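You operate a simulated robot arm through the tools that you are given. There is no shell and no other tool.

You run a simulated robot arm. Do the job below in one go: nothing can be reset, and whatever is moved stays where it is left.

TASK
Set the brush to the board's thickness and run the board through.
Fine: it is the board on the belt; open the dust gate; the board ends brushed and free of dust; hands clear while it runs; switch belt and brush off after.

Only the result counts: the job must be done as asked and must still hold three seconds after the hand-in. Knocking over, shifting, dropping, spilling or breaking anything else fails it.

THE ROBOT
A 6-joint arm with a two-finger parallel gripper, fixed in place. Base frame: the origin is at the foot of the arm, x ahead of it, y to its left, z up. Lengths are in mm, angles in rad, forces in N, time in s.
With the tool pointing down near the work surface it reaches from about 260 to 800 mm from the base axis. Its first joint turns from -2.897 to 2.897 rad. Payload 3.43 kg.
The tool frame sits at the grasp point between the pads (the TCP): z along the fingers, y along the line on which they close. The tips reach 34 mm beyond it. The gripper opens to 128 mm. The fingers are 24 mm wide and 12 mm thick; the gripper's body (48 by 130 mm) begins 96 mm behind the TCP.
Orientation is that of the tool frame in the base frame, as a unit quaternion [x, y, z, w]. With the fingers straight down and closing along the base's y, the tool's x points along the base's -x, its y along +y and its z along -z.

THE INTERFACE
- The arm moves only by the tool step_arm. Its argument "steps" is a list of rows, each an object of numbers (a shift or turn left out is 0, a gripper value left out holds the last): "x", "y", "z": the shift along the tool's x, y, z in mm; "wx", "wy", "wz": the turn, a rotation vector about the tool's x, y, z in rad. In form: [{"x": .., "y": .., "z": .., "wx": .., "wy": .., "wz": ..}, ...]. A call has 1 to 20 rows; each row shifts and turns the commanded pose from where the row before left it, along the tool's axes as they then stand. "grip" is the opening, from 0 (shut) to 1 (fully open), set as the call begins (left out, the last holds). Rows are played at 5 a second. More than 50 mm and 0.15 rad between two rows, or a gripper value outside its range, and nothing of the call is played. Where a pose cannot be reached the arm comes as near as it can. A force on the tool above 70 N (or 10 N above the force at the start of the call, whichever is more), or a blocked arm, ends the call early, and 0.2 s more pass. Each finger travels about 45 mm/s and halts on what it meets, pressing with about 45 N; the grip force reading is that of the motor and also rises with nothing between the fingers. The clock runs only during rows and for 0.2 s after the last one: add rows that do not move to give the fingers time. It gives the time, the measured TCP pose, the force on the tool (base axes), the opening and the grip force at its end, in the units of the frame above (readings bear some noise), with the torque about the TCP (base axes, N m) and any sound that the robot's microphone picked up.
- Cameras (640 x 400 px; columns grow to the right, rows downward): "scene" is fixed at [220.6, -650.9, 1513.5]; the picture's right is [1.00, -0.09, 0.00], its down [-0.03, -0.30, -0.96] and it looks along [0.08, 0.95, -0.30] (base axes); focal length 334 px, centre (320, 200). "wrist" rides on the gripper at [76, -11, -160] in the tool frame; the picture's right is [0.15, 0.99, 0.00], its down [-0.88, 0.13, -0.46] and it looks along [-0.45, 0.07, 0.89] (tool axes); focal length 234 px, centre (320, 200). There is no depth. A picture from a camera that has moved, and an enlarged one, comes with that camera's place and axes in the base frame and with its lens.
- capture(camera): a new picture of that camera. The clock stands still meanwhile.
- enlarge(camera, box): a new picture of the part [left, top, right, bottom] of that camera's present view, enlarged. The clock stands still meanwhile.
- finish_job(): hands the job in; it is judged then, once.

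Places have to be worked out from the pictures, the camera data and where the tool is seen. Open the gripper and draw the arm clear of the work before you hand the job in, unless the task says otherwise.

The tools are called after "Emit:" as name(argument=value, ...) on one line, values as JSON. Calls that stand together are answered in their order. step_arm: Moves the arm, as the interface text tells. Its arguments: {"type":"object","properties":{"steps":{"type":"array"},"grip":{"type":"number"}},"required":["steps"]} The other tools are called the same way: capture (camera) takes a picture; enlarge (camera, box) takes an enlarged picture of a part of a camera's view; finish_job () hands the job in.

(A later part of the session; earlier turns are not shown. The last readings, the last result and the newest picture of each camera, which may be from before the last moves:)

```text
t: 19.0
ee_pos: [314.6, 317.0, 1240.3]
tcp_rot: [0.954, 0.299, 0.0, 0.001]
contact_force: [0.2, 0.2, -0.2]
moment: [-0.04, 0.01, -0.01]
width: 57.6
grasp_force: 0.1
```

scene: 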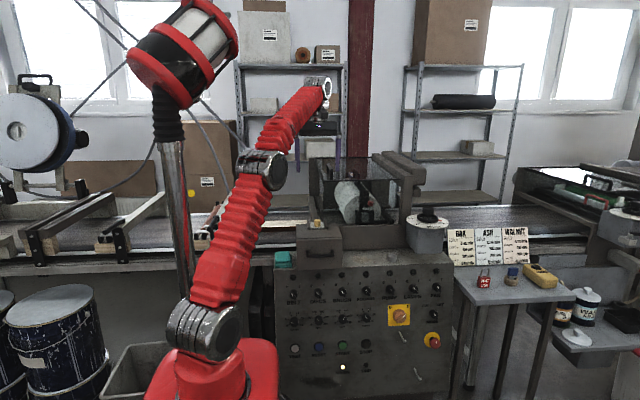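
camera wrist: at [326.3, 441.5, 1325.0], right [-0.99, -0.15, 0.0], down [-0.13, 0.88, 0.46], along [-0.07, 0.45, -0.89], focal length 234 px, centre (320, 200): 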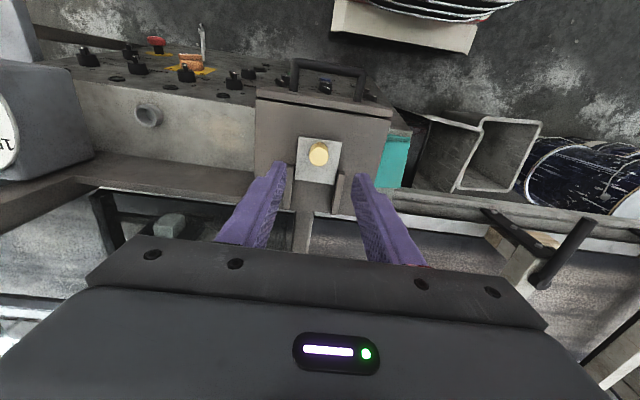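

The wrist turned freely; the tool now points down with its camera side at azimuth 35°. I pitch the tool up to horizontal while moving outward, ending near (561, 488, 1120), short of the dial.

Emit:
step_arm(steps=[{"x": 25, "z": 10, "wy": 0.131}, {"x": 23.5, "z": 13.2, "wy": 0.131}, {"x": 21.6, "z": 16.1, "wy": 0.131}, {"x": 19.3, "z": 18.8, "wy": 0.131}, {"x": 16.6, "z": 21.2, "wy": 0.131}, {"x": 13.7, "z": 23.2, "wy": 0.131}, {"x": 10.6, "z": 24.8, "wy": 0.131}, {"x": 7.3, "z": 25.9, "wy": 0.131}, {"x": 3.8, "z": 26.7, "wy": 0.131}, {"x": 0.3, "z": 26.9, "wy": 0.131}, {"x": -3.2, "z": 26.7, "wy": 0.131}, {"x": -6.7, "z": 26.1, "wy": 0.13}, {}], grip=0.6)

Emit:
capture(camera="wrist")

Emit:
capture(camera="scene")

```text
t: 21.8
ee_pos: [561.8, 490.6, 1120.3]
tcp_rot: [0.674, 0.209, 0.676, -0.211]
contact_force: [0.0, 0.2, 0.2]
moment: [-0.04, 0.02, -0.01]
width: 76.9
grasp_force: 0.1
```

```text
taken
camera wrist: at [424.3, 409.9, 1195.7], right [0.56, -0.81, 0.15], down [-0.3, -0.36, -0.88], along [0.77, 0.45, -0.45], focal length 234 px, centre (320, 200)
```

wrist: 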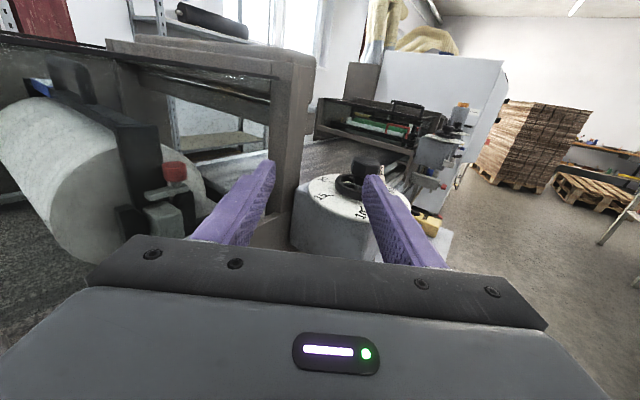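

```text
taken
```

scene: 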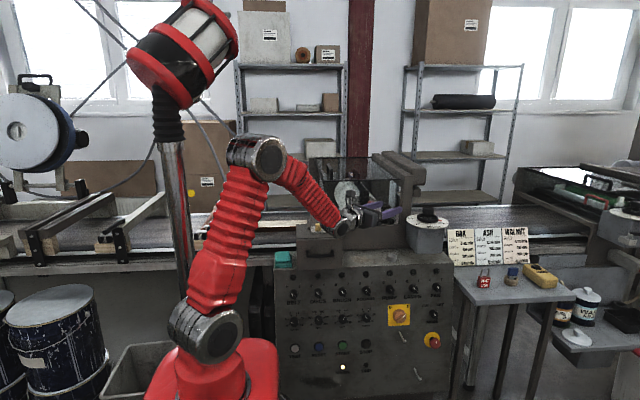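

The tool is horizontal at (562, 491, 1120) and the dial with its knob is visible between the fingers. I enlarge it to refine knob centre and height.

Emit:
enlarge(camera="wrist", box=[280, 140, 420, 260])

Emit:
enlarge(camera="scene", box=[380, 190, 460, 250])

```text
3.33 times, centred on (350, 200) of wrist
camera zoom: at [424.3, 409.9, 1195.7], right [0.56, -0.81, 0.15], down [-0.3, -0.36, -0.88], along [0.77, 0.45, -0.45], focal length 781 px, centre (220, 200)
```

zoom: 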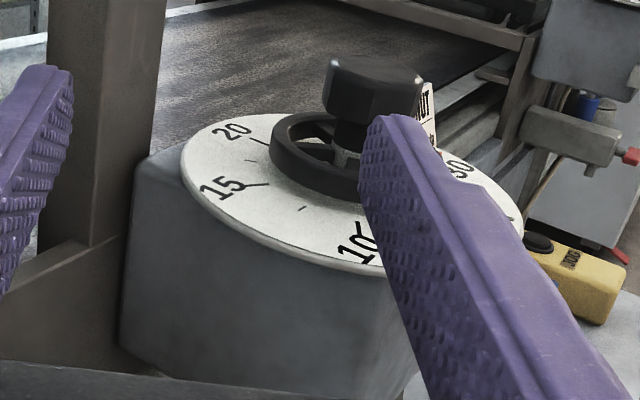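

```text
6.67 times, centred on (420, 220) of scene
camera zoom: at [220.6, -650.9, 1513.5], right [1.0, -0.09, 0.0], down [-0.03, -0.3, -0.96], along [0.08, 0.95, -0.3], focal length 2224 px, centre (-347, 67)
```

zoom: 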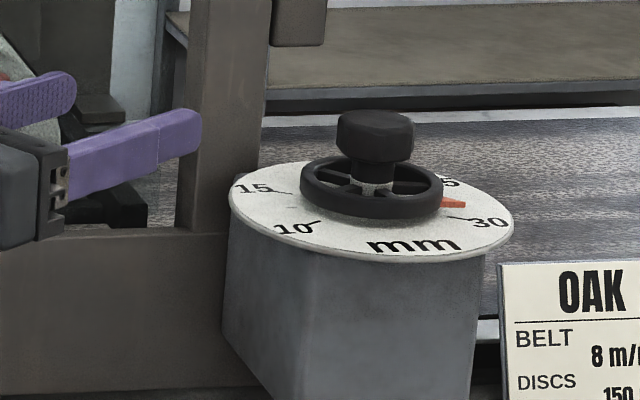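

Knob centre works out at about (744.5, 529.4, 1095), 45 mm wide, with the wheel ring's top at z≈1072 beneath it. I yaw the tool to azimuth 15° (leaving room for about 40° of counter-clockwise turn) and move to a pre-grasp 120 mm short of the knob.

Emit:
step_arm(steps=[{"wx": -0.113}, {"wx": -0.113}, {"wx": -0.113}, {"x": -12, "y": 5, "z": 33}, {"x": -12, "y": 5, "z": 33}, {}])

Emit:
capture(camera="wrist")

Emit:
enlarge(camera="scene", box=[380, 190, 460, 250])

```text
t: 23.2
ee_pos: [628.5, 497.3, 1098.2]
tcp_rot: [0.701, 0.093, 0.701, -0.093]
contact_force: [-0.8, 0.6, 0.0]
moment: [0.01, -0.02, -0.04]
width: 76.7
grasp_force: 0.1
```

```text
taken
camera wrist: at [471.2, 466.2, 1173.1], right [0.26, -0.95, 0.15], down [-0.4, -0.24, -0.88], along [0.88, 0.17, -0.45], focal length 234 px, centre (320, 200)
```

wrist: 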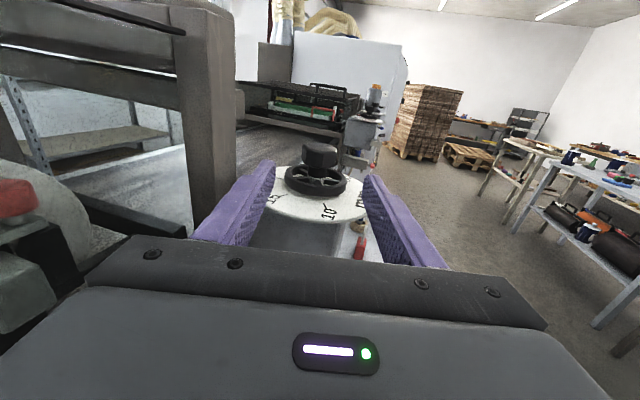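

```text
6.67 times, centred on (420, 220) of scene
camera zoom: at [220.6, -650.9, 1513.5], right [1.0, -0.09, 0.0], down [-0.03, -0.3, -0.96], along [0.08, 0.95, -0.3], focal length 2224 px, centre (-347, 67)
```

zoom: 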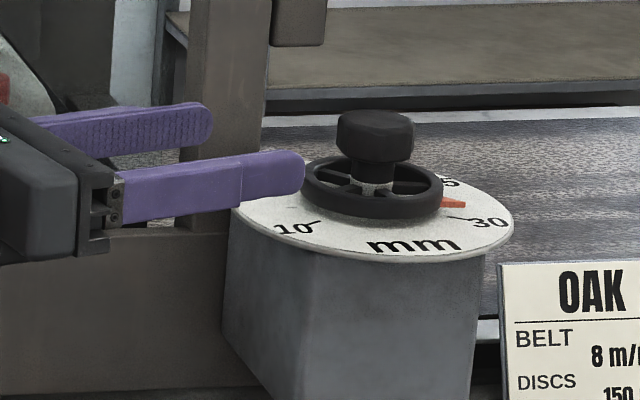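

The knob is centred between the fingers and at the right height. I advance 120 mm along the tool axis so the pads straddle the knob, lowering 2 mm.

Emit:
step_arm(steps=[{"x": -2, "z": 30}, {"z": 30}, {"z": 30}, {"z": 29}, {}])

Emit:
capture(camera="wrist")

Emit:
enlarge(camera="scene", box=[380, 190, 460, 250])

```text
t: 24.4
ee_pos: [742.4, 530.4, 1093.2]
tcp_rot: [0.701, 0.094, 0.701, -0.093]
contact_force: [0.1, 0.2, 0.1]
moment: [0.0, -0.01, 0.02]
width: 76.6
grasp_force: 0.1
```

```text
taken
camera wrist: at [586.1, 499.3, 1169.1], right [0.26, -0.95, 0.15], down [-0.41, -0.24, -0.88], along [0.88, 0.17, -0.45], focal length 234 px, centre (320, 200)
```

wrist: 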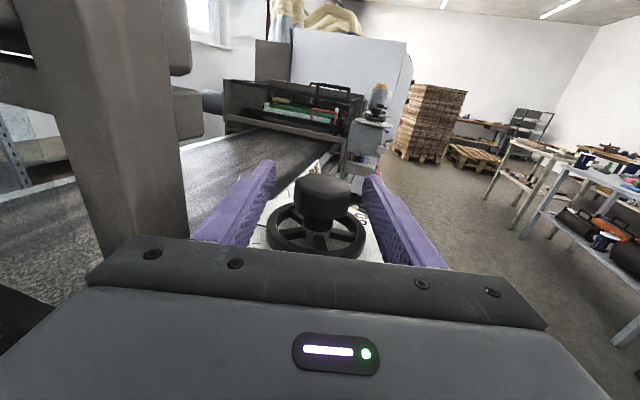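

```text
6.67 times, centred on (420, 220) of scene
camera zoom: at [220.6, -650.9, 1513.5], right [1.0, -0.09, 0.0], down [-0.03, -0.3, -0.96], along [0.08, 0.95, -0.3], focal length 2224 px, centre (-347, 67)
```

zoom: 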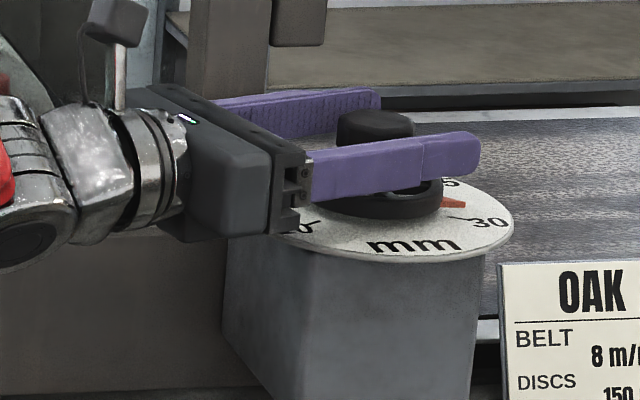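

The pads straddle the knob without contact. I close on it.

Emit:
step_arm(steps=[{}, {}, {}, {}, {}], grip=0.0)

Emit:
enlarge(camera="wrist", box=[220, 120, 420, 260])

Emit:
enlarge(camera="scene", box=[400, 195, 460, 240])

```text
t: 25.6
ee_pos: [743.3, 527.2, 1093.7]
tcp_rot: [0.701, 0.092, 0.701, -0.093]
contact_force: [1.4, -17.1, -0.8]
moment: [-0.12, -0.12, 0.02]
width: 41.5
grasp_force: 45.2
```

```text
2.86 times, centred on (320, 190) of wrist
camera zoom: at [586.7, 497.9, 1169.1], right [0.26, -0.96, 0.15], down [-0.41, -0.24, -0.88], along [0.88, 0.17, -0.45], focal length 669 px, centre (320, 229)
```

zoom: 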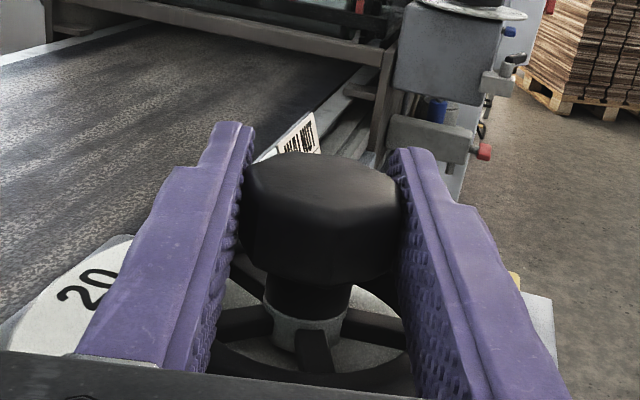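

```text
8.89 times, centred on (430, 218) of scene
camera zoom: at [220.6, -650.9, 1513.5], right [1.0, -0.09, 0.0], down [-0.03, -0.3, -0.96], along [0.08, 0.95, -0.3], focal length 2965 px, centre (-658, 44)
```

zoom: 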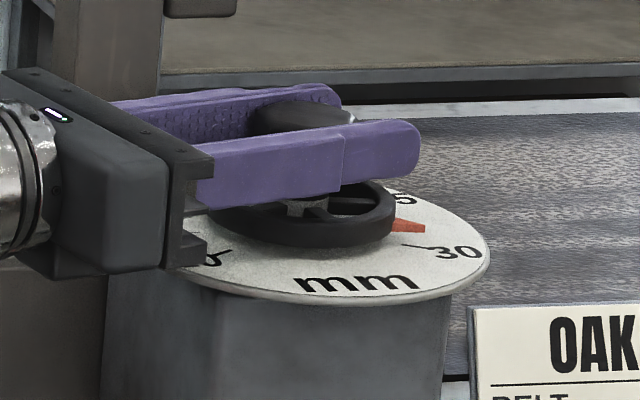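

The knob is gripped at 41.5 mm. I ease the small sideways load and begin turning counter-clockwise (from above) about the knob's axis, 20° first.

Emit:
step_arm(steps=[{"y": 1.5}, {"wx": 0.07}, {"wx": 0.07}, {"wx": 0.07}, {"wx": 0.07}, {"wx": 0.07}])

Emit:
enlarge(camera="scene", box=[400, 195, 460, 240])

Emit:
enlarge(camera="wrist", box=[220, 120, 420, 260])

```text
t: 27.0
ee_pos: [744.7, 529.7, 1093.3]
tcp_rot: [0.688, 0.181, 0.679, -0.181]
contact_force: [5.1, -60.0, -20.8]
moment: [-0.12, 0.1, 0.12]
width: 41.2
grasp_force: 45.5
out of reach, approached as far as the arm can: row 5, 6
```

```text
8.89 times, centred on (430, 218) of scene
camera zoom: at [220.6, -650.9, 1513.5], right [1.0, -0.09, 0.0], down [-0.03, -0.3, -0.96], along [0.08, 0.95, -0.3], focal length 2965 px, centre (-658, 44)
```

zoom: 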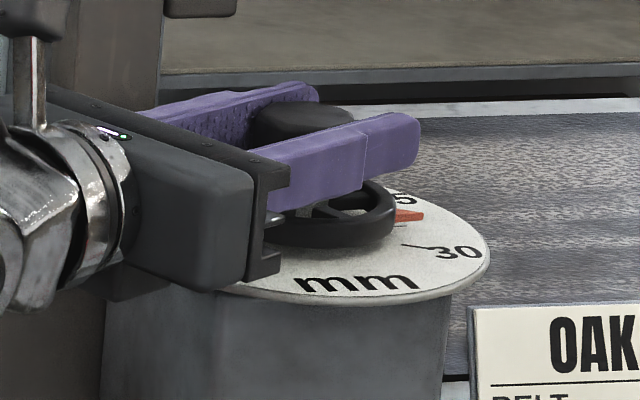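

```text
2.86 times, centred on (320, 190) of wrist
camera zoom: at [601.1, 460.7, 1171.2], right [0.49, -0.86, 0.14], down [-0.34, -0.34, -0.88], along [0.8, 0.38, -0.46], focal length 669 px, centre (320, 229)
```

zoom: 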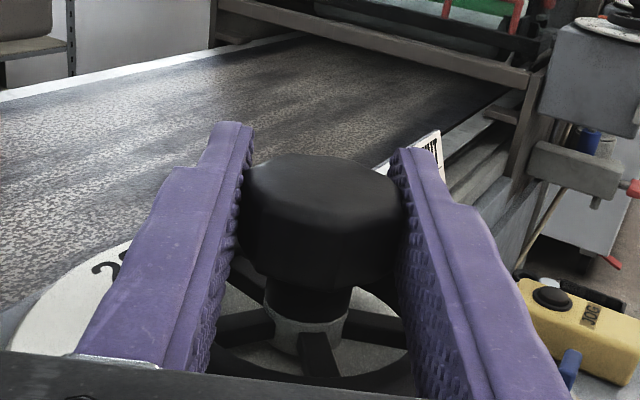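

The pointer turned with the knob (about 15°), but the wrist ran into a joint limit at this azimuth. I ease the load, open the fingers, and will ratchet: swing back to a smaller azimuth and grip again.

Emit:
step_arm(steps=[{"y": 2}, {}])

Emit:
step_arm(steps=[{}, {}, {}, {}], grip=0.6)

Emit:
capture(camera="wrist")

Emit:
enlarge(camera="scene", box=[400, 195, 460, 240])

```text
t: 27.6
ee_pos: [744.7, 528.2, 1094.1]
tcp_rot: [0.688, 0.181, 0.679, -0.181]
contact_force: [10.0, -49.5, -27.7]
moment: [-0.2, 0.08, 0.13]
width: 41.7
grasp_force: 44.8
```

```text
t: 28.6
ee_pos: [739.9, 537.6, 1099.0]
tcp_rot: [0.684, 0.184, 0.682, -0.183]
contact_force: [0.2, 0.5, -0.2]
moment: [0.02, -0.01, 0.01]
width: 76.8
grasp_force: 0.0
```

```text
taken
camera wrist: at [596.4, 466.4, 1174.7], right [0.5, -0.86, 0.15], down [-0.33, -0.34, -0.88], along [0.8, 0.39, -0.45], focal length 234 px, centre (320, 200)
```

wrist: 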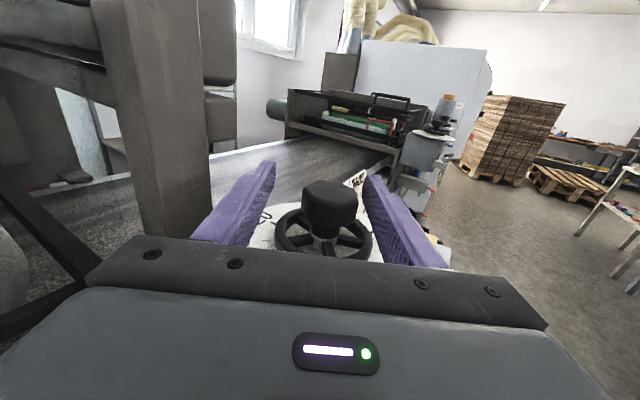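

```text
8.89 times, centred on (430, 218) of scene
camera zoom: at [220.6, -650.9, 1513.5], right [1.0, -0.09, 0.0], down [-0.03, -0.3, -0.96], along [0.08, 0.95, -0.3], focal length 2965 px, centre (-658, 44)
```

zoom: 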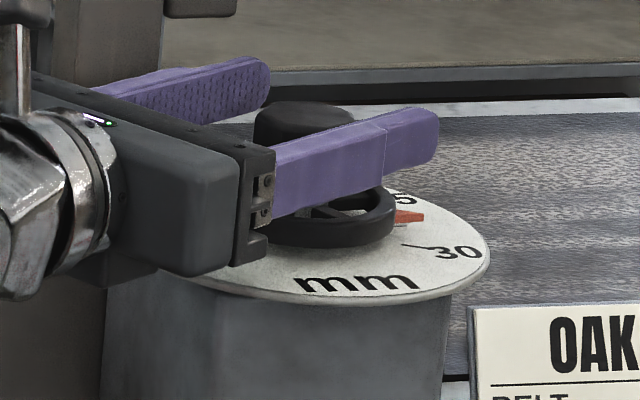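

Released, the pointer stays put. The knob axis is near (741, 526.5); I recentre the open fingers around it and swing back to azimuth about 2°.

Emit:
step_arm(steps=[{"x": -6, "y": 10, "z": -4.5}, {"wx": -0.098}, {"wx": -0.098}, {"wx": -0.098}, {"wx": -0.098}, {"wx": -0.098}, {}])

Emit:
capture(camera="wrist")

Emit:
enlarge(camera="scene", box=[400, 195, 460, 240])

```text
t: 30.2
ee_pos: [738.0, 530.2, 1094.4]
tcp_rot: [0.708, 0.012, 0.706, -0.012]
contact_force: [-0.4, -0.4, 0.1]
moment: [-0.01, 0.01, 0.0]
width: 76.8
grasp_force: 0.0
out of reach, approached as far as the arm can: row 1
```

```text
taken
camera wrist: at [579.7, 535.4, 1169.9], right [0.04, -0.99, 0.15], down [-0.45, -0.15, -0.88], along [0.89, -0.03, -0.45], focal length 234 px, centre (320, 200)
```

wrist: 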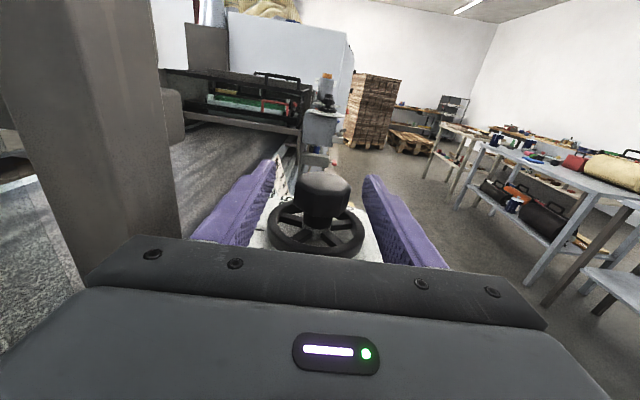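

```text
8.89 times, centred on (430, 218) of scene
camera zoom: at [220.6, -650.9, 1513.5], right [1.0, -0.09, 0.0], down [-0.03, -0.3, -0.96], along [0.08, 0.95, -0.3], focal length 2965 px, centre (-658, 44)
```

zoom: 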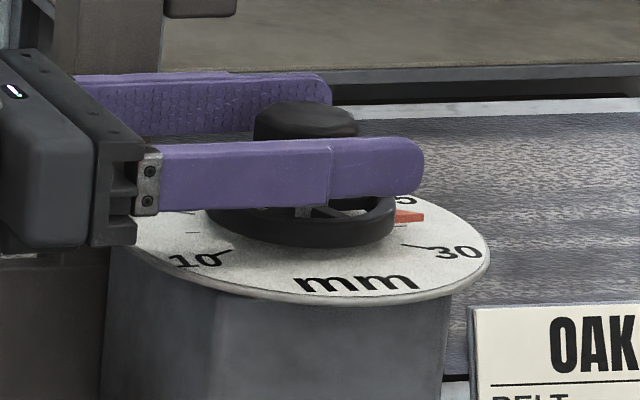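

Now at azimuth 2° with the knob about 3 mm to the side of centre. I centre and grip it again.

Emit:
step_arm(steps=[{"y": 3, "z": 2}, {}])

Emit:
step_arm(steps=[{}, {}, {}, {}, {}], grip=0.0)

```text
t: 30.8
ee_pos: [742.0, 526.8, 1093.6]
tcp_rot: [0.708, 0.015, 0.706, -0.013]
contact_force: [0.2, 0.4, -0.6]
moment: [0.01, 0.02, 0.02]
width: 77.0
grasp_force: 0.2
```

```text
t: 32.0
ee_pos: [741.5, 528.0, 1092.7]
tcp_rot: [0.708, 0.014, 0.706, -0.013]
contact_force: [1.4, 18.6, 2.1]
moment: [0.16, 0.16, 0.01]
width: 41.5
grasp_force: 45.0
```

Gripped again with only a small side load. I turn another 17° counter-clockwise and look at the pointer.

Emit:
step_arm(steps=[{"y": -1}, {"wx": 0.06}, {"wx": 0.06}, {"wx": 0.06}, {"wx": 0.06}, {"wx": 0.06}])

Emit:
enlarge(camera="scene", box=[410, 200, 450, 230])

Emit:
enlarge(camera="wrist", box=[220, 120, 420, 260])

```text
t: 33.4
ee_pos: [740.8, 527.4, 1093.7]
tcp_rot: [0.698, 0.12, 0.696, -0.118]
contact_force: [-3.3, 20.9, -0.9]
moment: [0.39, -0.84, -0.01]
width: 41.2
grasp_force: 45.1
```

```text
13.33 times, centred on (430, 215) of scene
camera zoom: at [220.6, -650.9, 1513.5], right [1.0, -0.09, 0.0], down [-0.03, -0.3, -0.96], along [0.08, 0.95, -0.3], focal length 4448 px, centre (-1147, 0)
```

zoom: 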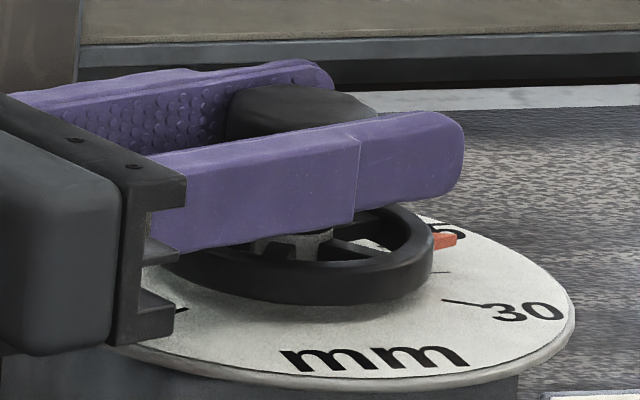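

```text
2.86 times, centred on (320, 190) of wrist
camera zoom: at [587.2, 485.5, 1169.4], right [0.33, -0.93, 0.15], down [-0.39, -0.28, -0.88], along [0.86, 0.23, -0.45], focal length 669 px, centre (320, 229)
```

zoom: 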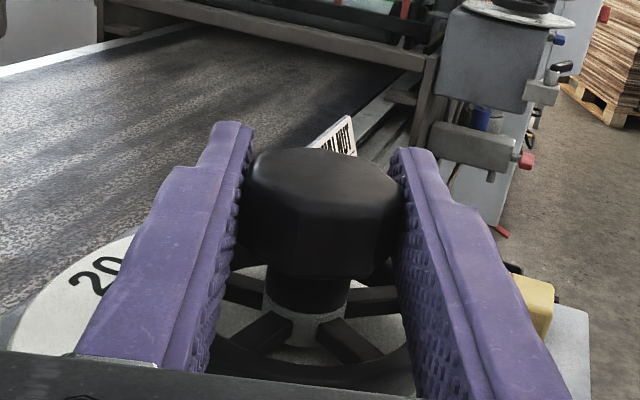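

The pointer is now roughly at 26 (about 24°, with 27.5 near 10° and 25 near 38°). I turn 7° more, staying inside the wrist limit, then release and look from a clear viewpoint.

Emit:
step_arm(steps=[{"y": -0.5, "wx": 0.043}, {"wx": 0.043}, {"wx": 0.043}, {}])

Emit:
step_arm(steps=[{}, {}, {}, {}, {"z": -30}, {"z": -40}, {"z": -40}, {}], grip=0.6)

Emit:
enlarge(camera="scene", box=[405, 200, 450, 234])

Emit:
capture(camera="wrist")

```text
t: 34.4
ee_pos: [740.8, 528.1, 1093.8]
tcp_rot: [0.689, 0.164, 0.687, -0.163]
contact_force: [-4.9, 7.8, 1.3]
moment: [0.21, -0.34, -0.02]
width: 41.6
grasp_force: 45.1
```

```text
t: 36.2
ee_pos: [644.7, 479.5, 1095.0]
tcp_rot: [0.689, 0.164, 0.687, -0.163]
contact_force: [0.3, 0.3, 1.1]
moment: [0.0, -0.03, -0.01]
width: 76.9
grasp_force: 0.0
```

```text
11.76 times, centred on (428, 217) of scene
camera zoom: at [220.6, -650.9, 1513.5], right [1.0, -0.09, 0.0], down [-0.03, -0.3, -0.96], along [0.08, 0.95, -0.3], focal length 3925 px, centre (-945, 0)
```

zoom: 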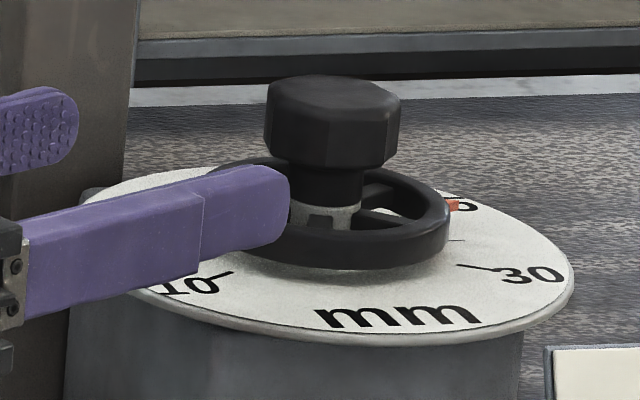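

```text
taken
camera wrist: at [498.0, 417.7, 1170.8], right [0.45, -0.88, 0.15], down [-0.35, -0.32, -0.88], along [0.82, 0.34, -0.45], focal length 234 px, centre (320, 200)
```

wrist: 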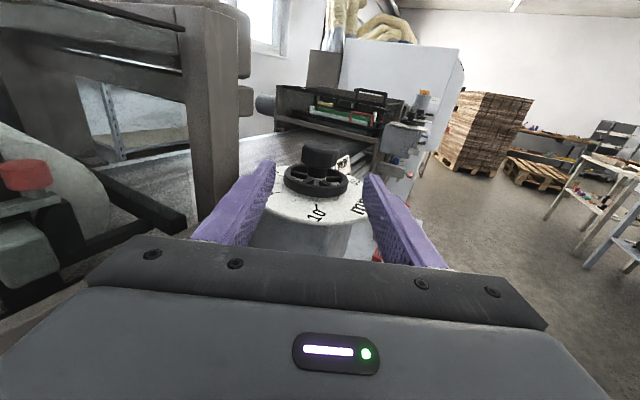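

The wheel hides the 25 tick at this grazing angle. I lift, back off a little and pitch the tool down 45° so the wrist camera looks steeply onto the dial.

Emit:
step_arm(steps=[{"x": 42, "z": -29}, {"x": 43, "z": -29}, {"wy": -0.131}, {"wy": -0.131}, {"wy": -0.131}, {"wy": -0.131}, {"wy": -0.131}, {"wy": -0.131}, {}])

Emit:
capture(camera="wrist")

```text
refused: row 1 steps farther than a row can; nothing moved
```

```text
taken
camera wrist: at [498.0, 417.7, 1170.8], right [0.45, -0.88, 0.15], down [-0.35, -0.32, -0.88], along [0.82, 0.34, -0.45], focal length 234 px, centre (320, 200)
```

wrist: 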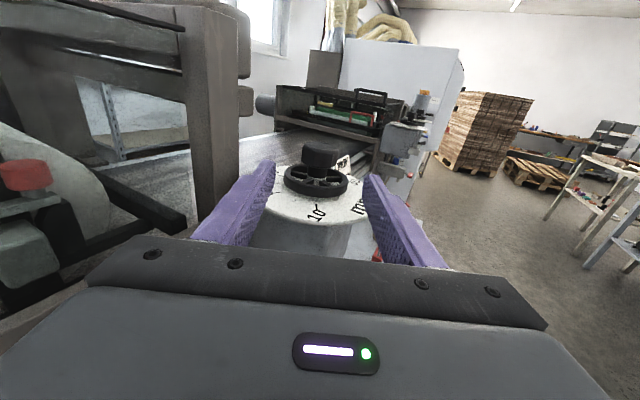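

The step was refused because 42/29 mm exceeds 50 mm in one row. I repeat the same move in three smaller steps.

Emit:
step_arm(steps=[{"x": 28, "z": -19}, {"x": 28, "z": -19}, {"x": 29, "z": -19}, {"wy": -0.131}, {"wy": -0.131}, {"wy": -0.131}, {"wy": -0.131}, {"wy": -0.131}, {"wy": -0.131}, {}])

Emit:
capture(camera="wrist")

```text
t: 38.4
ee_pos: [590.9, 453.0, 1179.7]
tcp_rot: [0.9, 0.214, 0.37, -0.088]
contact_force: [0.9, -0.2, 0.1]
moment: [0.0, -0.01, -0.02]
width: 76.7
grasp_force: 0.0
```

```text
taken
camera wrist: at [535.2, 437.3, 1345.3], right [0.54, -0.84, 0.1], down [-0.79, -0.54, -0.3], along [0.3, 0.08, -0.95], focal length 234 px, centre (320, 200)
```

wrist: 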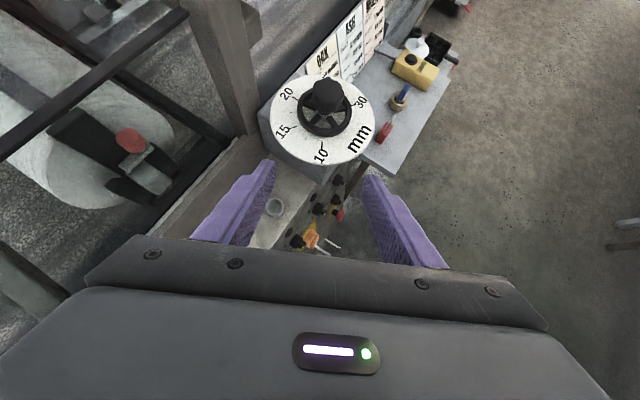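

Emit:
enlarge(camera="wrist", box=[260, 60, 390, 170])

Emit:
enlarge(camera="wrist", box=[290, 60, 370, 130])

```text
3.64 times, centred on (325, 115) of wrist
camera zoom: at [535.2, 437.3, 1345.3], right [0.54, -0.84, 0.1], down [-0.79, -0.54, -0.3], along [0.3, 0.08, -0.95], focal length 852 px, centre (302, 509)
```

zoom: 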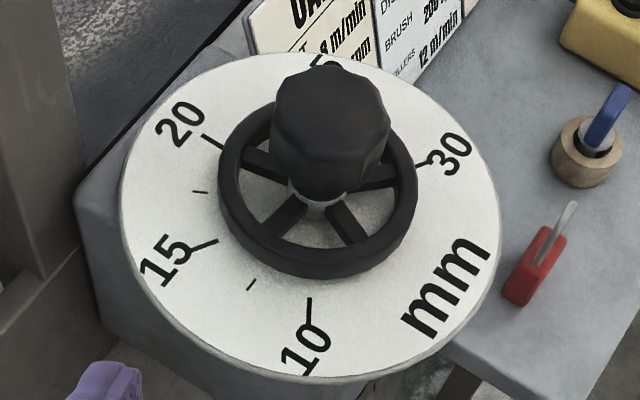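

```text
5.71 times, centred on (330, 95) of wrist
camera zoom: at [535.2, 437.3, 1345.3], right [0.54, -0.84, 0.1], down [-0.79, -0.54, -0.3], along [0.3, 0.08, -0.95], focal length 1338 px, centre (263, 800)
```

zoom: 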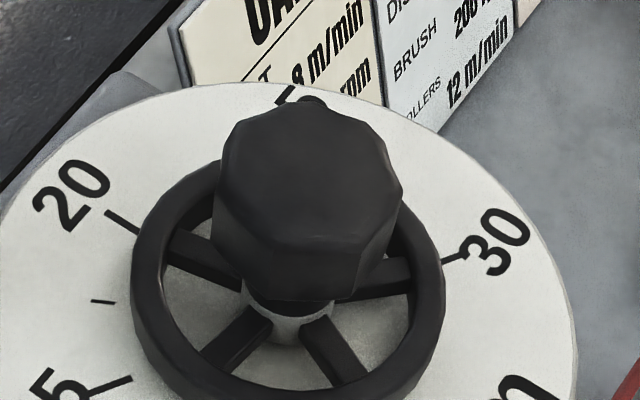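

The tall knob hides the 25 mark from here. I work out the dial to be 12°/mm (10 at 210°, 20 at 90°, 25 at 30°, 30 at -30°) and move the camera closer above it to see the pointer beyond the knob.

Emit:
step_arm(steps=[{"x": 28, "z": 24}, {"x": 28, "z": 24}, {"x": 28, "z": 24}, {}])

Emit:
capture(camera="wrist")

Emit:
enlarge(camera="wrist", box=[260, 110, 380, 230])

```text
t: 39.4
ee_pos: [690.0, 502.7, 1187.9]
tcp_rot: [0.9, 0.214, 0.37, -0.087]
contact_force: [0.9, 0.4, -0.4]
moment: [0.0, -0.01, -0.01]
width: 76.9
grasp_force: 0.1
```

```text
taken
camera wrist: at [634.3, 486.5, 1354.2], right [0.54, -0.84, 0.1], down [-0.79, -0.54, -0.3], along [0.3, 0.08, -0.95], focal length 234 px, centre (320, 200)
```

wrist: 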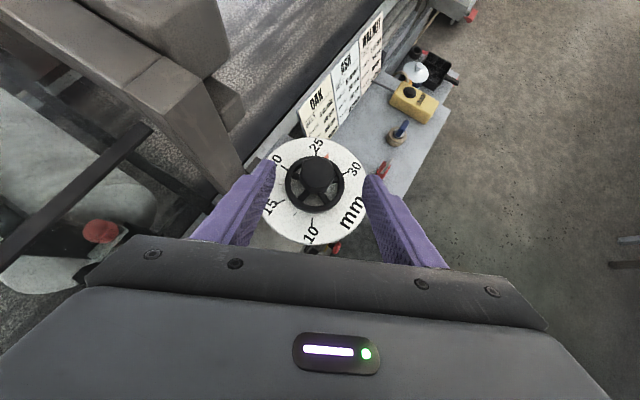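

```text
3.33 times, centred on (320, 170) of wrist
camera zoom: at [634.3, 486.5, 1354.2], right [0.54, -0.84, 0.1], down [-0.79, -0.54, -0.3], along [0.3, 0.08, -0.95], focal length 781 px, centre (320, 300)
```

zoom: 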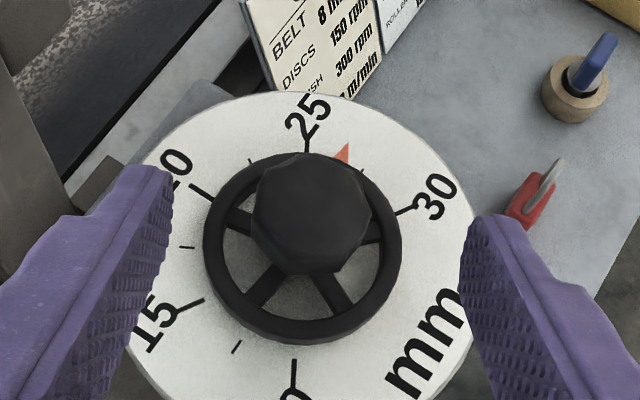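

This view is clear: 25 tick at ~31.7°, 27.5 at ~2.3°, 30 at -29.6°, and the pointer tip at ~13.2°, i.e. about 26.5 mm. It needs about 18.4° more counter-clockwise; I return to a horizontal pre-grasp at azimuth 4°.

Emit:
step_arm(steps=[{"x": -28, "z": -24}, {"x": -28, "z": -24}, {"x": -28, "z": -24}, {"wy": 0.131}, {"wy": 0.131}, {"wy": 0.131}, {"wy": 0.131}, {"wy": 0.131}, {"wy": 0.131}, {"wx": -0.099}, {"wx": -0.099}, {"wx": -0.099}, {"wx": -0.099}, {}])

```text
t: 42.4
ee_pos: [591.8, 451.8, 1179.6]
tcp_rot: [0.707, 0.025, 0.706, -0.024]
contact_force: [0.3, -0.3, 0.0]
moment: [0.0, 0.05, 0.03]
width: 76.8
grasp_force: 0.1
```

The tool is horizontal at azimuth 4°. I move to the pre-grasp and then advance around the knob.

Emit:
step_arm(steps=[{"x": -21.65, "y": -16.3, "z": 11.4}, {"x": -21.65, "y": -16.3, "z": 11.4}, {"x": -21.65, "y": -16.3, "z": 11.4}, {"x": -21.65, "y": -16.3, "z": 11.4}, {}])

Emit:
capture(camera="wrist")

```text
t: 43.6
ee_pos: [632.4, 521.6, 1092.6]
tcp_rot: [0.707, 0.025, 0.706, -0.025]
contact_force: [0.0, 0.3, 0.4]
moment: [-0.02, -0.01, 0.03]
width: 76.7
grasp_force: 0.0
```

```text
taken
camera wrist: at [475.0, 521.7, 1167.4], right [0.07, -0.99, 0.15], down [-0.45, -0.16, -0.88], along [0.89, 0.0, -0.45], focal length 234 px, centre (320, 200)
```

wrist: 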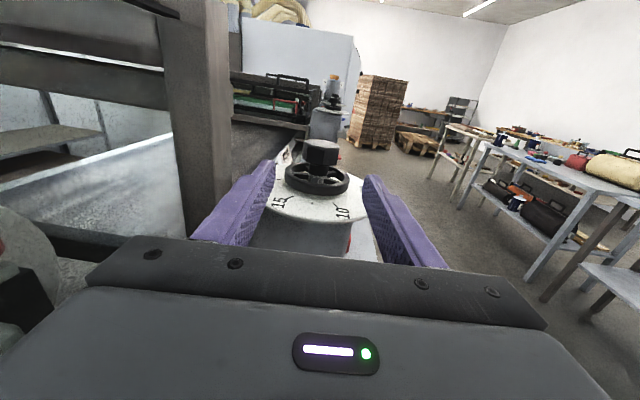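

The knob is centred between the fingers. I advance 110 mm and then close.

Emit:
step_arm(steps=[{"z": 27.5, "y": 0.3}, {"z": 27.5}, {"z": 27.5}, {"z": 27.5}, {}])

Emit:
step_arm(steps=[{}, {}, {}, {}, {}], grip=0.0)

```text
t: 44.8
ee_pos: [741.5, 527.3, 1093.5]
tcp_rot: [0.708, 0.026, 0.706, -0.025]
contact_force: [0.3, 0.5, -0.3]
moment: [-0.02, 0.0, -0.03]
width: 76.8
grasp_force: 0.1
```

```text
t: 46.0
ee_pos: [741.2, 527.8, 1092.4]
tcp_rot: [0.708, 0.025, 0.705, -0.024]
contact_force: [2.4, 6.6, 0.0]
moment: [0.0, 0.09, 0.02]
width: 41.0
grasp_force: 45.1
```

Well centred with little side load. I turn 0.321 rad (18.4°) counter-clockwise.

Emit:
step_arm(steps=[{"wx": 0.0643}, {"wx": 0.0643}, {"wx": 0.0643}, {"wx": 0.0643}, {"wx": 0.0643}, {}, {}])

Emit:
enlarge(camera="scene", box=[405, 200, 450, 234])

```text
t: 47.6
ee_pos: [741.2, 528.6, 1092.8]
tcp_rot: [0.694, 0.137, 0.693, -0.137]
contact_force: [-19.4, -7.6, 3.9]
moment: [-0.06, -0.45, 0.03]
width: 41.3
grasp_force: 44.5
```

```text
11.76 times, centred on (428, 217) of scene
camera zoom: at [220.6, -650.9, 1513.5], right [1.0, -0.09, 0.0], down [-0.03, -0.3, -0.96], along [0.08, 0.95, -0.3], focal length 3925 px, centre (-945, 0)
```

zoom: 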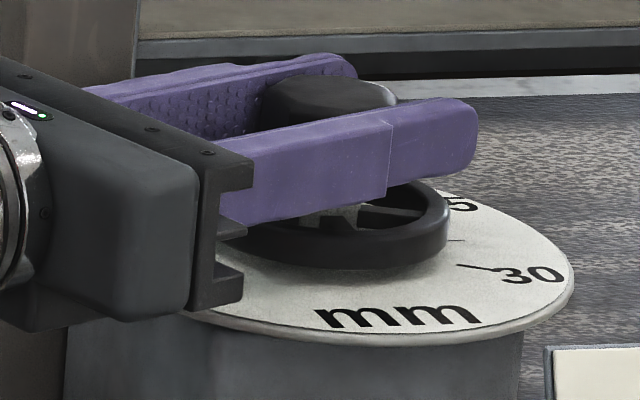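

The tool turned to 22.4°. I release, back off, and go to the overhead viewpoint to check the pointer.

Emit:
step_arm(steps=[{}, {}, {}, {}, {"z": -30}, {"z": -40}, {"z": -40}, {"x": 28, "z": -19}, {"x": 28, "z": -19}, {"x": 29, "z": -19}, {"wy": -0.131}, {"wy": -0.131}, {"wy": -0.131}, {"wy": -0.131}, {"wy": -0.131}, {"wy": -0.131}, {"x": 28, "z": 24}, {"x": 28, "z": 24}, {"x": 28, "z": 24}, {}], grip=0.6)

Emit:
enlarge(camera="wrist", box=[260, 110, 380, 230])

```text
t: 51.8
ee_pos: [690.7, 507.6, 1183.9]
tcp_rot: [0.907, 0.181, 0.374, -0.074]
contact_force: [-0.3, 0.3, -0.8]
moment: [0.0, -0.01, 0.0]
width: 76.8
grasp_force: 0.1
```

```text
3.33 times, centred on (320, 170) of wrist
camera zoom: at [634.0, 496.0, 1351.8], right [0.47, -0.87, 0.1], down [-0.82, -0.48, -0.3], along [0.31, 0.05, -0.95], focal length 781 px, centre (320, 300)
```

zoom: 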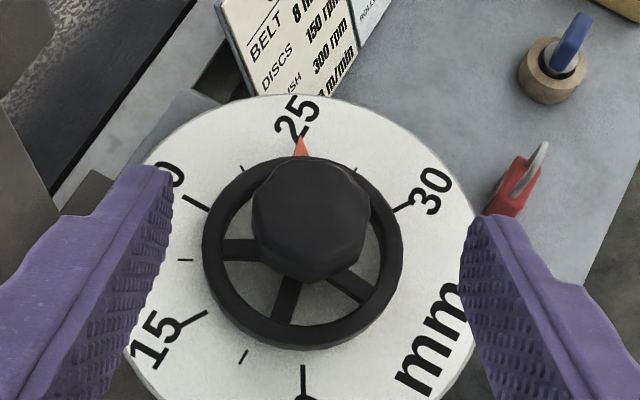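

The pointer now points at the 25. I enlarge more to confirm the exact alignment.

Emit:
enlarge(camera="wrist", box=[290, 130, 340, 180])

Emit:
enlarge(camera="wrist", box=[300, 132, 325, 157])

```text
8.00 times, centred on (315, 155) of wrist
camera zoom: at [634.0, 496.0, 1351.8], right [0.47, -0.87, 0.1], down [-0.82, -0.48, -0.3], along [0.31, 0.05, -0.95], focal length 1873 px, centre (360, 560)
```

zoom: 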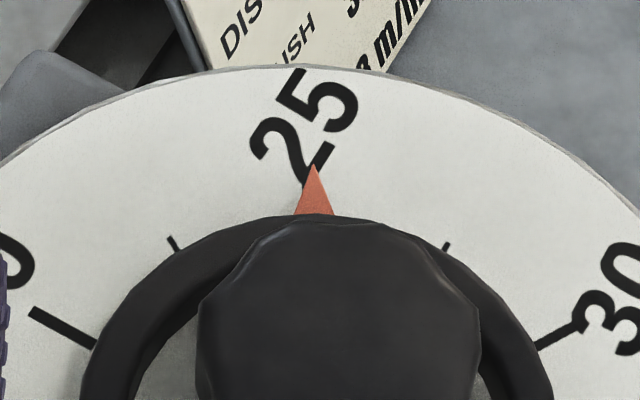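

```text
16.00 times, centred on (312, 144) of wrist
camera zoom: at [634.0, 496.0, 1351.8], right [0.47, -0.87, 0.1], down [-0.82, -0.48, -0.3], along [0.31, 0.05, -0.95], focal length 3747 px, centre (440, 1088)
```

zoom: 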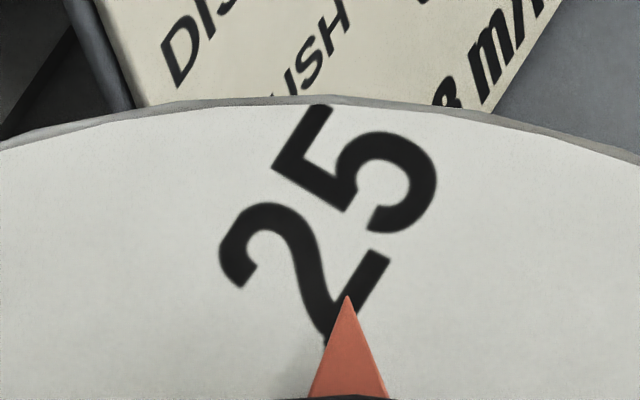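

The pointer tip works out at about 29° against the 25 mark at 30° (≈25.1 mm), so the brush is set. Now the panel: I back away from the dial and bring the tool to pointing down.

Emit:
step_arm(steps=[{"x": -25.3, "z": -25.3}, {"x": -25.3, "z": -25.3}, {"x": -25.3, "z": -25.3}, {"x": -25.3, "z": -25.3}, {"x": -25.3, "z": -25.3}, {"x": -25.3, "z": -25.3}, {"x": -25.3, "z": -25.3}, {"wy": -0.131}, {"wy": -0.131}, {"wy": -0.131}, {"wy": -0.131}, {"wy": -0.131}, {"wy": -0.131}, {}])

Emit:
step_arm(steps=[{"wz": 0.14}, {"wz": 0.14}, {"wz": 0.14}, {"wz": 0.14}, {"wz": 0.14}, {"wz": 0.14}, {"wz": 0.14}, {"wz": 0.14}, {"wz": 0.14}, {"wz": 0.14}, {"wz": 0.14}, {"wz": 0.14}, {"wz": 0.14}, {"wz": 0.14}, {}], grip=0.0)

```text
t: 54.8
ee_pos: [458.5, 409.2, 1187.4]
tcp_rot: [0.981, 0.194, -0.004, 0.0]
contact_force: [0.4, 0.3, -0.5]
moment: [0.0, -0.02, -0.01]
width: 77.1
grasp_force: 0.0
```

```text
t: 58.0
ee_pos: [459.1, 410.2, 1186.8]
tcp_rot: [0.708, -0.706, -0.001, 0.004]
contact_force: [0.0, 0.2, -0.2]
moment: [-0.01, -0.02, 0.02]
width: 0.0
grasp_force: 32.6
```

The tool points down with its fingers shut at (459, 410, 1187). I move back to about (320, 330), and pitch 45° toward the panel.

Emit:
step_arm(steps=[{"x": 20, "y": 35}, {"x": 20, "y": 35}, {"x": 20, "y": 35}, {"x": 20, "y": 34}, {"wy": -0.131}, {"wy": -0.131}, {"wy": -0.131}, {"wy": -0.131}, {"wy": -0.131}, {"wy": -0.131}, {}])

Emit:
step_arm(steps=[{"x": 34, "z": 34}, {"x": 34, "z": 34}, {"x": 34, "z": 34}, {"x": 34, "z": 34}, {"x": 34, "z": 34}, {"x": 34, "z": 34}, {"x": 34, "z": 34}, {}])

Emit:
capture(camera="wrist")

Emit:
capture(camera="scene")

```text
t: 60.4
ee_pos: [320.2, 330.6, 1188.0]
tcp_rot: [-0.653, 0.653, 0.273, 0.269]
contact_force: [0.3, 0.4, -0.1]
moment: [-0.01, -0.03, -0.04]
width: 0.0
grasp_force: 33.0
```

```text
t: 62.2
ee_pos: [318.4, 330.2, 847.1]
tcp_rot: [0.654, -0.653, -0.272, -0.268]
contact_force: [0.6, -0.9, -0.3]
moment: [0.01, 0.03, -0.02]
width: 0.0
grasp_force: 32.6
```

```text
taken
camera wrist: at [330.9, 164.3, 906.7], right [-0.99, -0.11, -0.1], down [-0.13, 0.3, 0.94], along [-0.07, 0.95, -0.31], focal length 234 px, centre (320, 200)
```

wrist: 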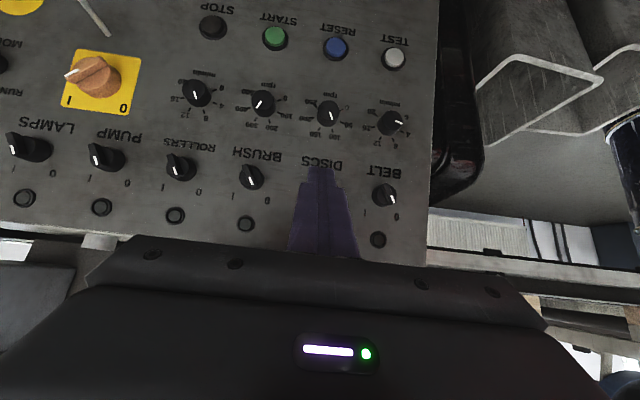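

```text
taken
```

scene: 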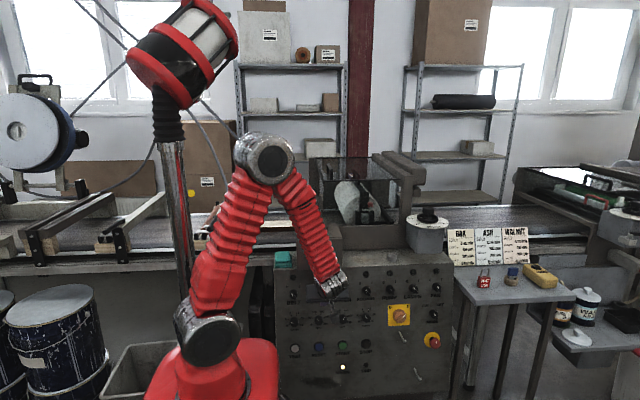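

The wrist camera now has a good (upside-down) view of the panel. I enlarge the BELT and BRUSH switches, their lamps and the speed knobs.

Emit:
enlarge(camera="wrist", box=[350, 90, 430, 250])

Emit:
enlarge(camera="wrist", box=[220, 80, 300, 240])

Emit:
enlarge(camera="wrist", box=[160, 0, 440, 140])

```text
2.50 times, centred on (390, 170) of wrist
camera zoom: at [330.9, 164.3, 906.7], right [-0.99, -0.11, -0.1], down [-0.13, 0.3, 0.94], along [-0.07, 0.95, -0.31], focal length 585 px, centre (145, 275)
```

zoom: 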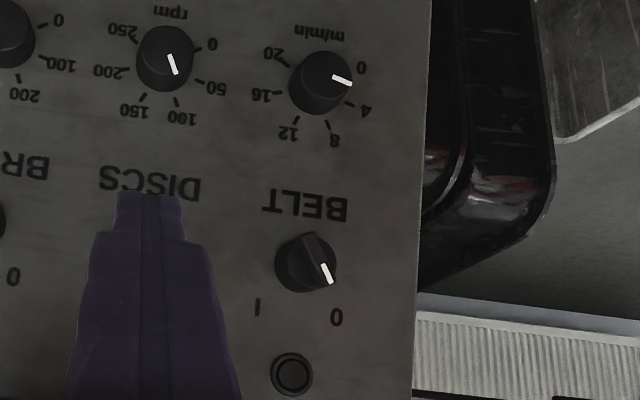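

```text
2.50 times, centred on (260, 160) of wrist
camera zoom: at [330.9, 164.3, 906.7], right [-0.99, -0.11, -0.1], down [-0.13, 0.3, 0.94], along [-0.07, 0.95, -0.31], focal length 585 px, centre (470, 300)
```

zoom: 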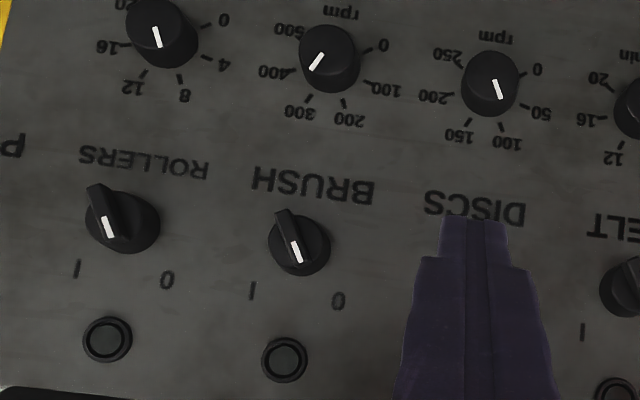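

```text
2.29 times, centred on (300, 70) of wrist
camera zoom: at [330.9, 164.3, 906.7], right [-0.99, -0.11, -0.1], down [-0.13, 0.3, 0.94], along [-0.07, 0.95, -0.31], focal length 535 px, centre (366, 497)
```

zoom: 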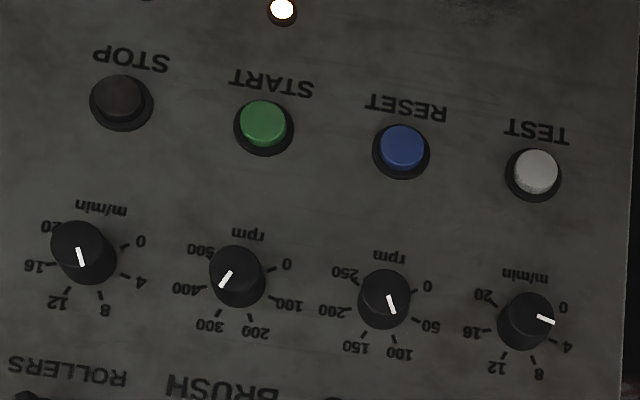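

BELT is near (217, 472, 789) and BRUSH near (405.5, 472, 788), both levers at 0 (upper left); belt speed is at about 4, brush about 310, both left as found. I bring the shut fingertips to the left of the BRUSH lever's upper end, short of it in depth.

Emit:
step_arm(steps=[{"x": -11.9, "y": -18.7, "z": 25.8}, {"x": -11.9, "y": -18.7, "z": 25.8}, {"x": -11.9, "y": -18.7, "z": 25.8}, {}])

Emit:
capture(camera="wrist")

Emit:
enlarge(camera="scene", box=[300, 260, 380, 320])

```text
t: 63.2
ee_pos: [374.2, 410.8, 818.6]
tcp_rot: [0.654, -0.653, -0.273, -0.268]
contact_force: [0.2, 0.4, 0.6]
moment: [-0.02, -0.02, 0.01]
width: 0.0
grasp_force: 33.3
```

```text
taken
camera wrist: at [386.1, 244.3, 878.0], right [-0.99, -0.11, -0.1], down [-0.13, 0.3, 0.95], along [-0.07, 0.95, -0.31], focal length 234 px, centre (320, 200)
```

wrist: 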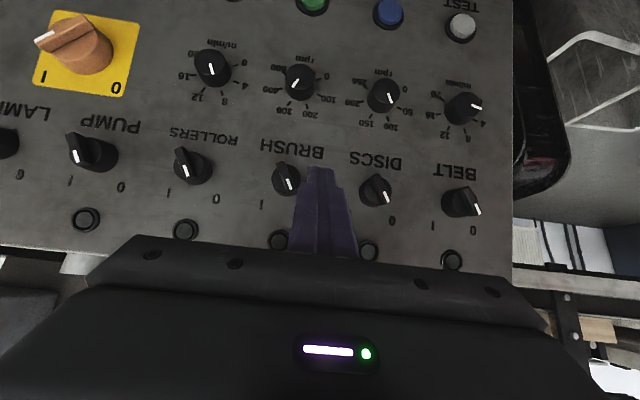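

```text
6.67 times, centred on (340, 290) of scene
camera zoom: at [220.6, -650.9, 1513.5], right [1.0, -0.09, 0.0], down [-0.03, -0.3, -0.96], along [0.08, 0.95, -0.3], focal length 2224 px, centre (187, -400)
```

zoom: 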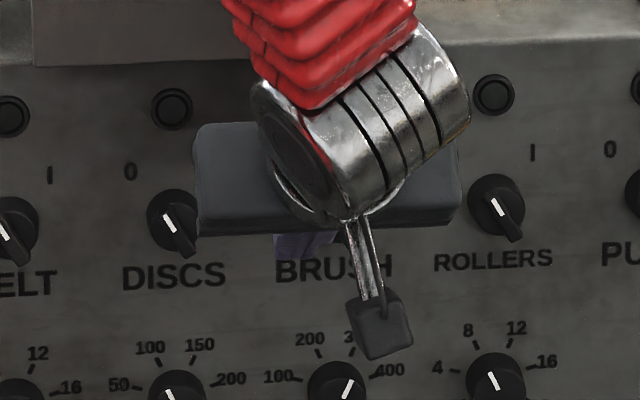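

The fingertips are just left of the BRUSH switch. I enlarge to check the gap and lever pose.

Emit:
enlarge(camera="wrist", box=[240, 130, 370, 250])

```text
3.33 times, centred on (305, 190) of wrist
camera zoom: at [386.1, 244.3, 878.0], right [-0.99, -0.11, -0.1], down [-0.13, 0.3, 0.95], along [-0.07, 0.95, -0.31], focal length 781 px, centre (370, 233)
```

zoom: 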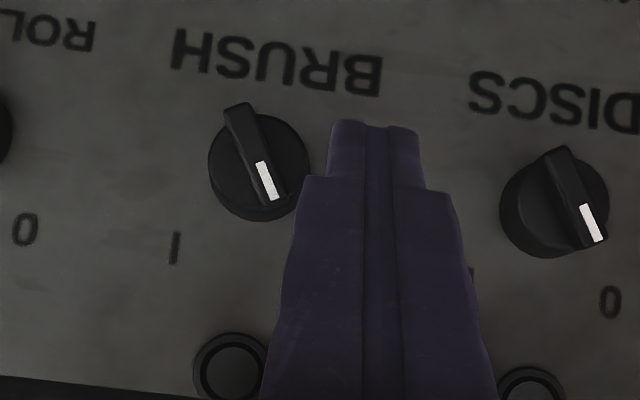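

The tip is clear and ~16 mm in front of the lever. I advance 17 mm in y so the tip overlaps the lever's depth, then push right (+x) in small steps.

Emit:
step_arm(steps=[{"x": -6, "z": 6}, {"x": -6, "z": 6}, {}])

Emit:
step_arm(steps=[{"y": -4}, {"y": -4}, {"y": -4}])

Emit:
enlarge(camera="wrist", box=[240, 130, 370, 250])

```text
t: 64.0
ee_pos: [373.1, 427.5, 820.7]
tcp_rot: [-0.653, 0.654, 0.271, 0.269]
contact_force: [0.6, -0.4, -0.5]
moment: [-0.02, -0.04, 0.01]
width: 0.0
grasp_force: 33.0
```

```text
t: 64.8
ee_pos: [384.2, 425.6, 821.6]
tcp_rot: [0.654, -0.652, -0.274, -0.268]
contact_force: [-12.6, -2.4, 13.1]
moment: [0.29, 0.13, 0.35]
width: 0.2
grasp_force: 33.2
```

```text
3.33 times, centred on (305, 190) of wrist
camera zoom: at [397.3, 260.6, 880.6], right [-0.99, -0.11, -0.1], down [-0.13, 0.3, 0.95], along [-0.07, 0.95, -0.31], focal length 781 px, centre (370, 233)
```

zoom: 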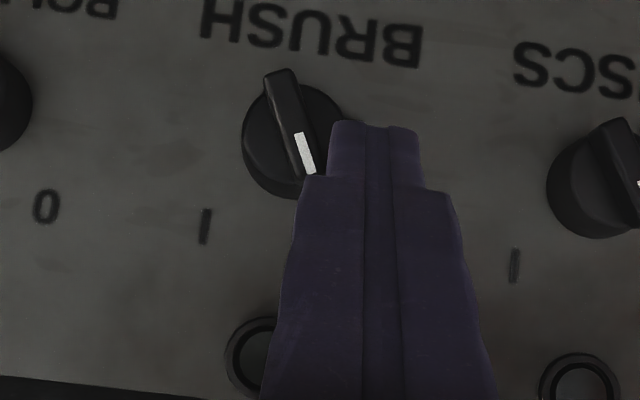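

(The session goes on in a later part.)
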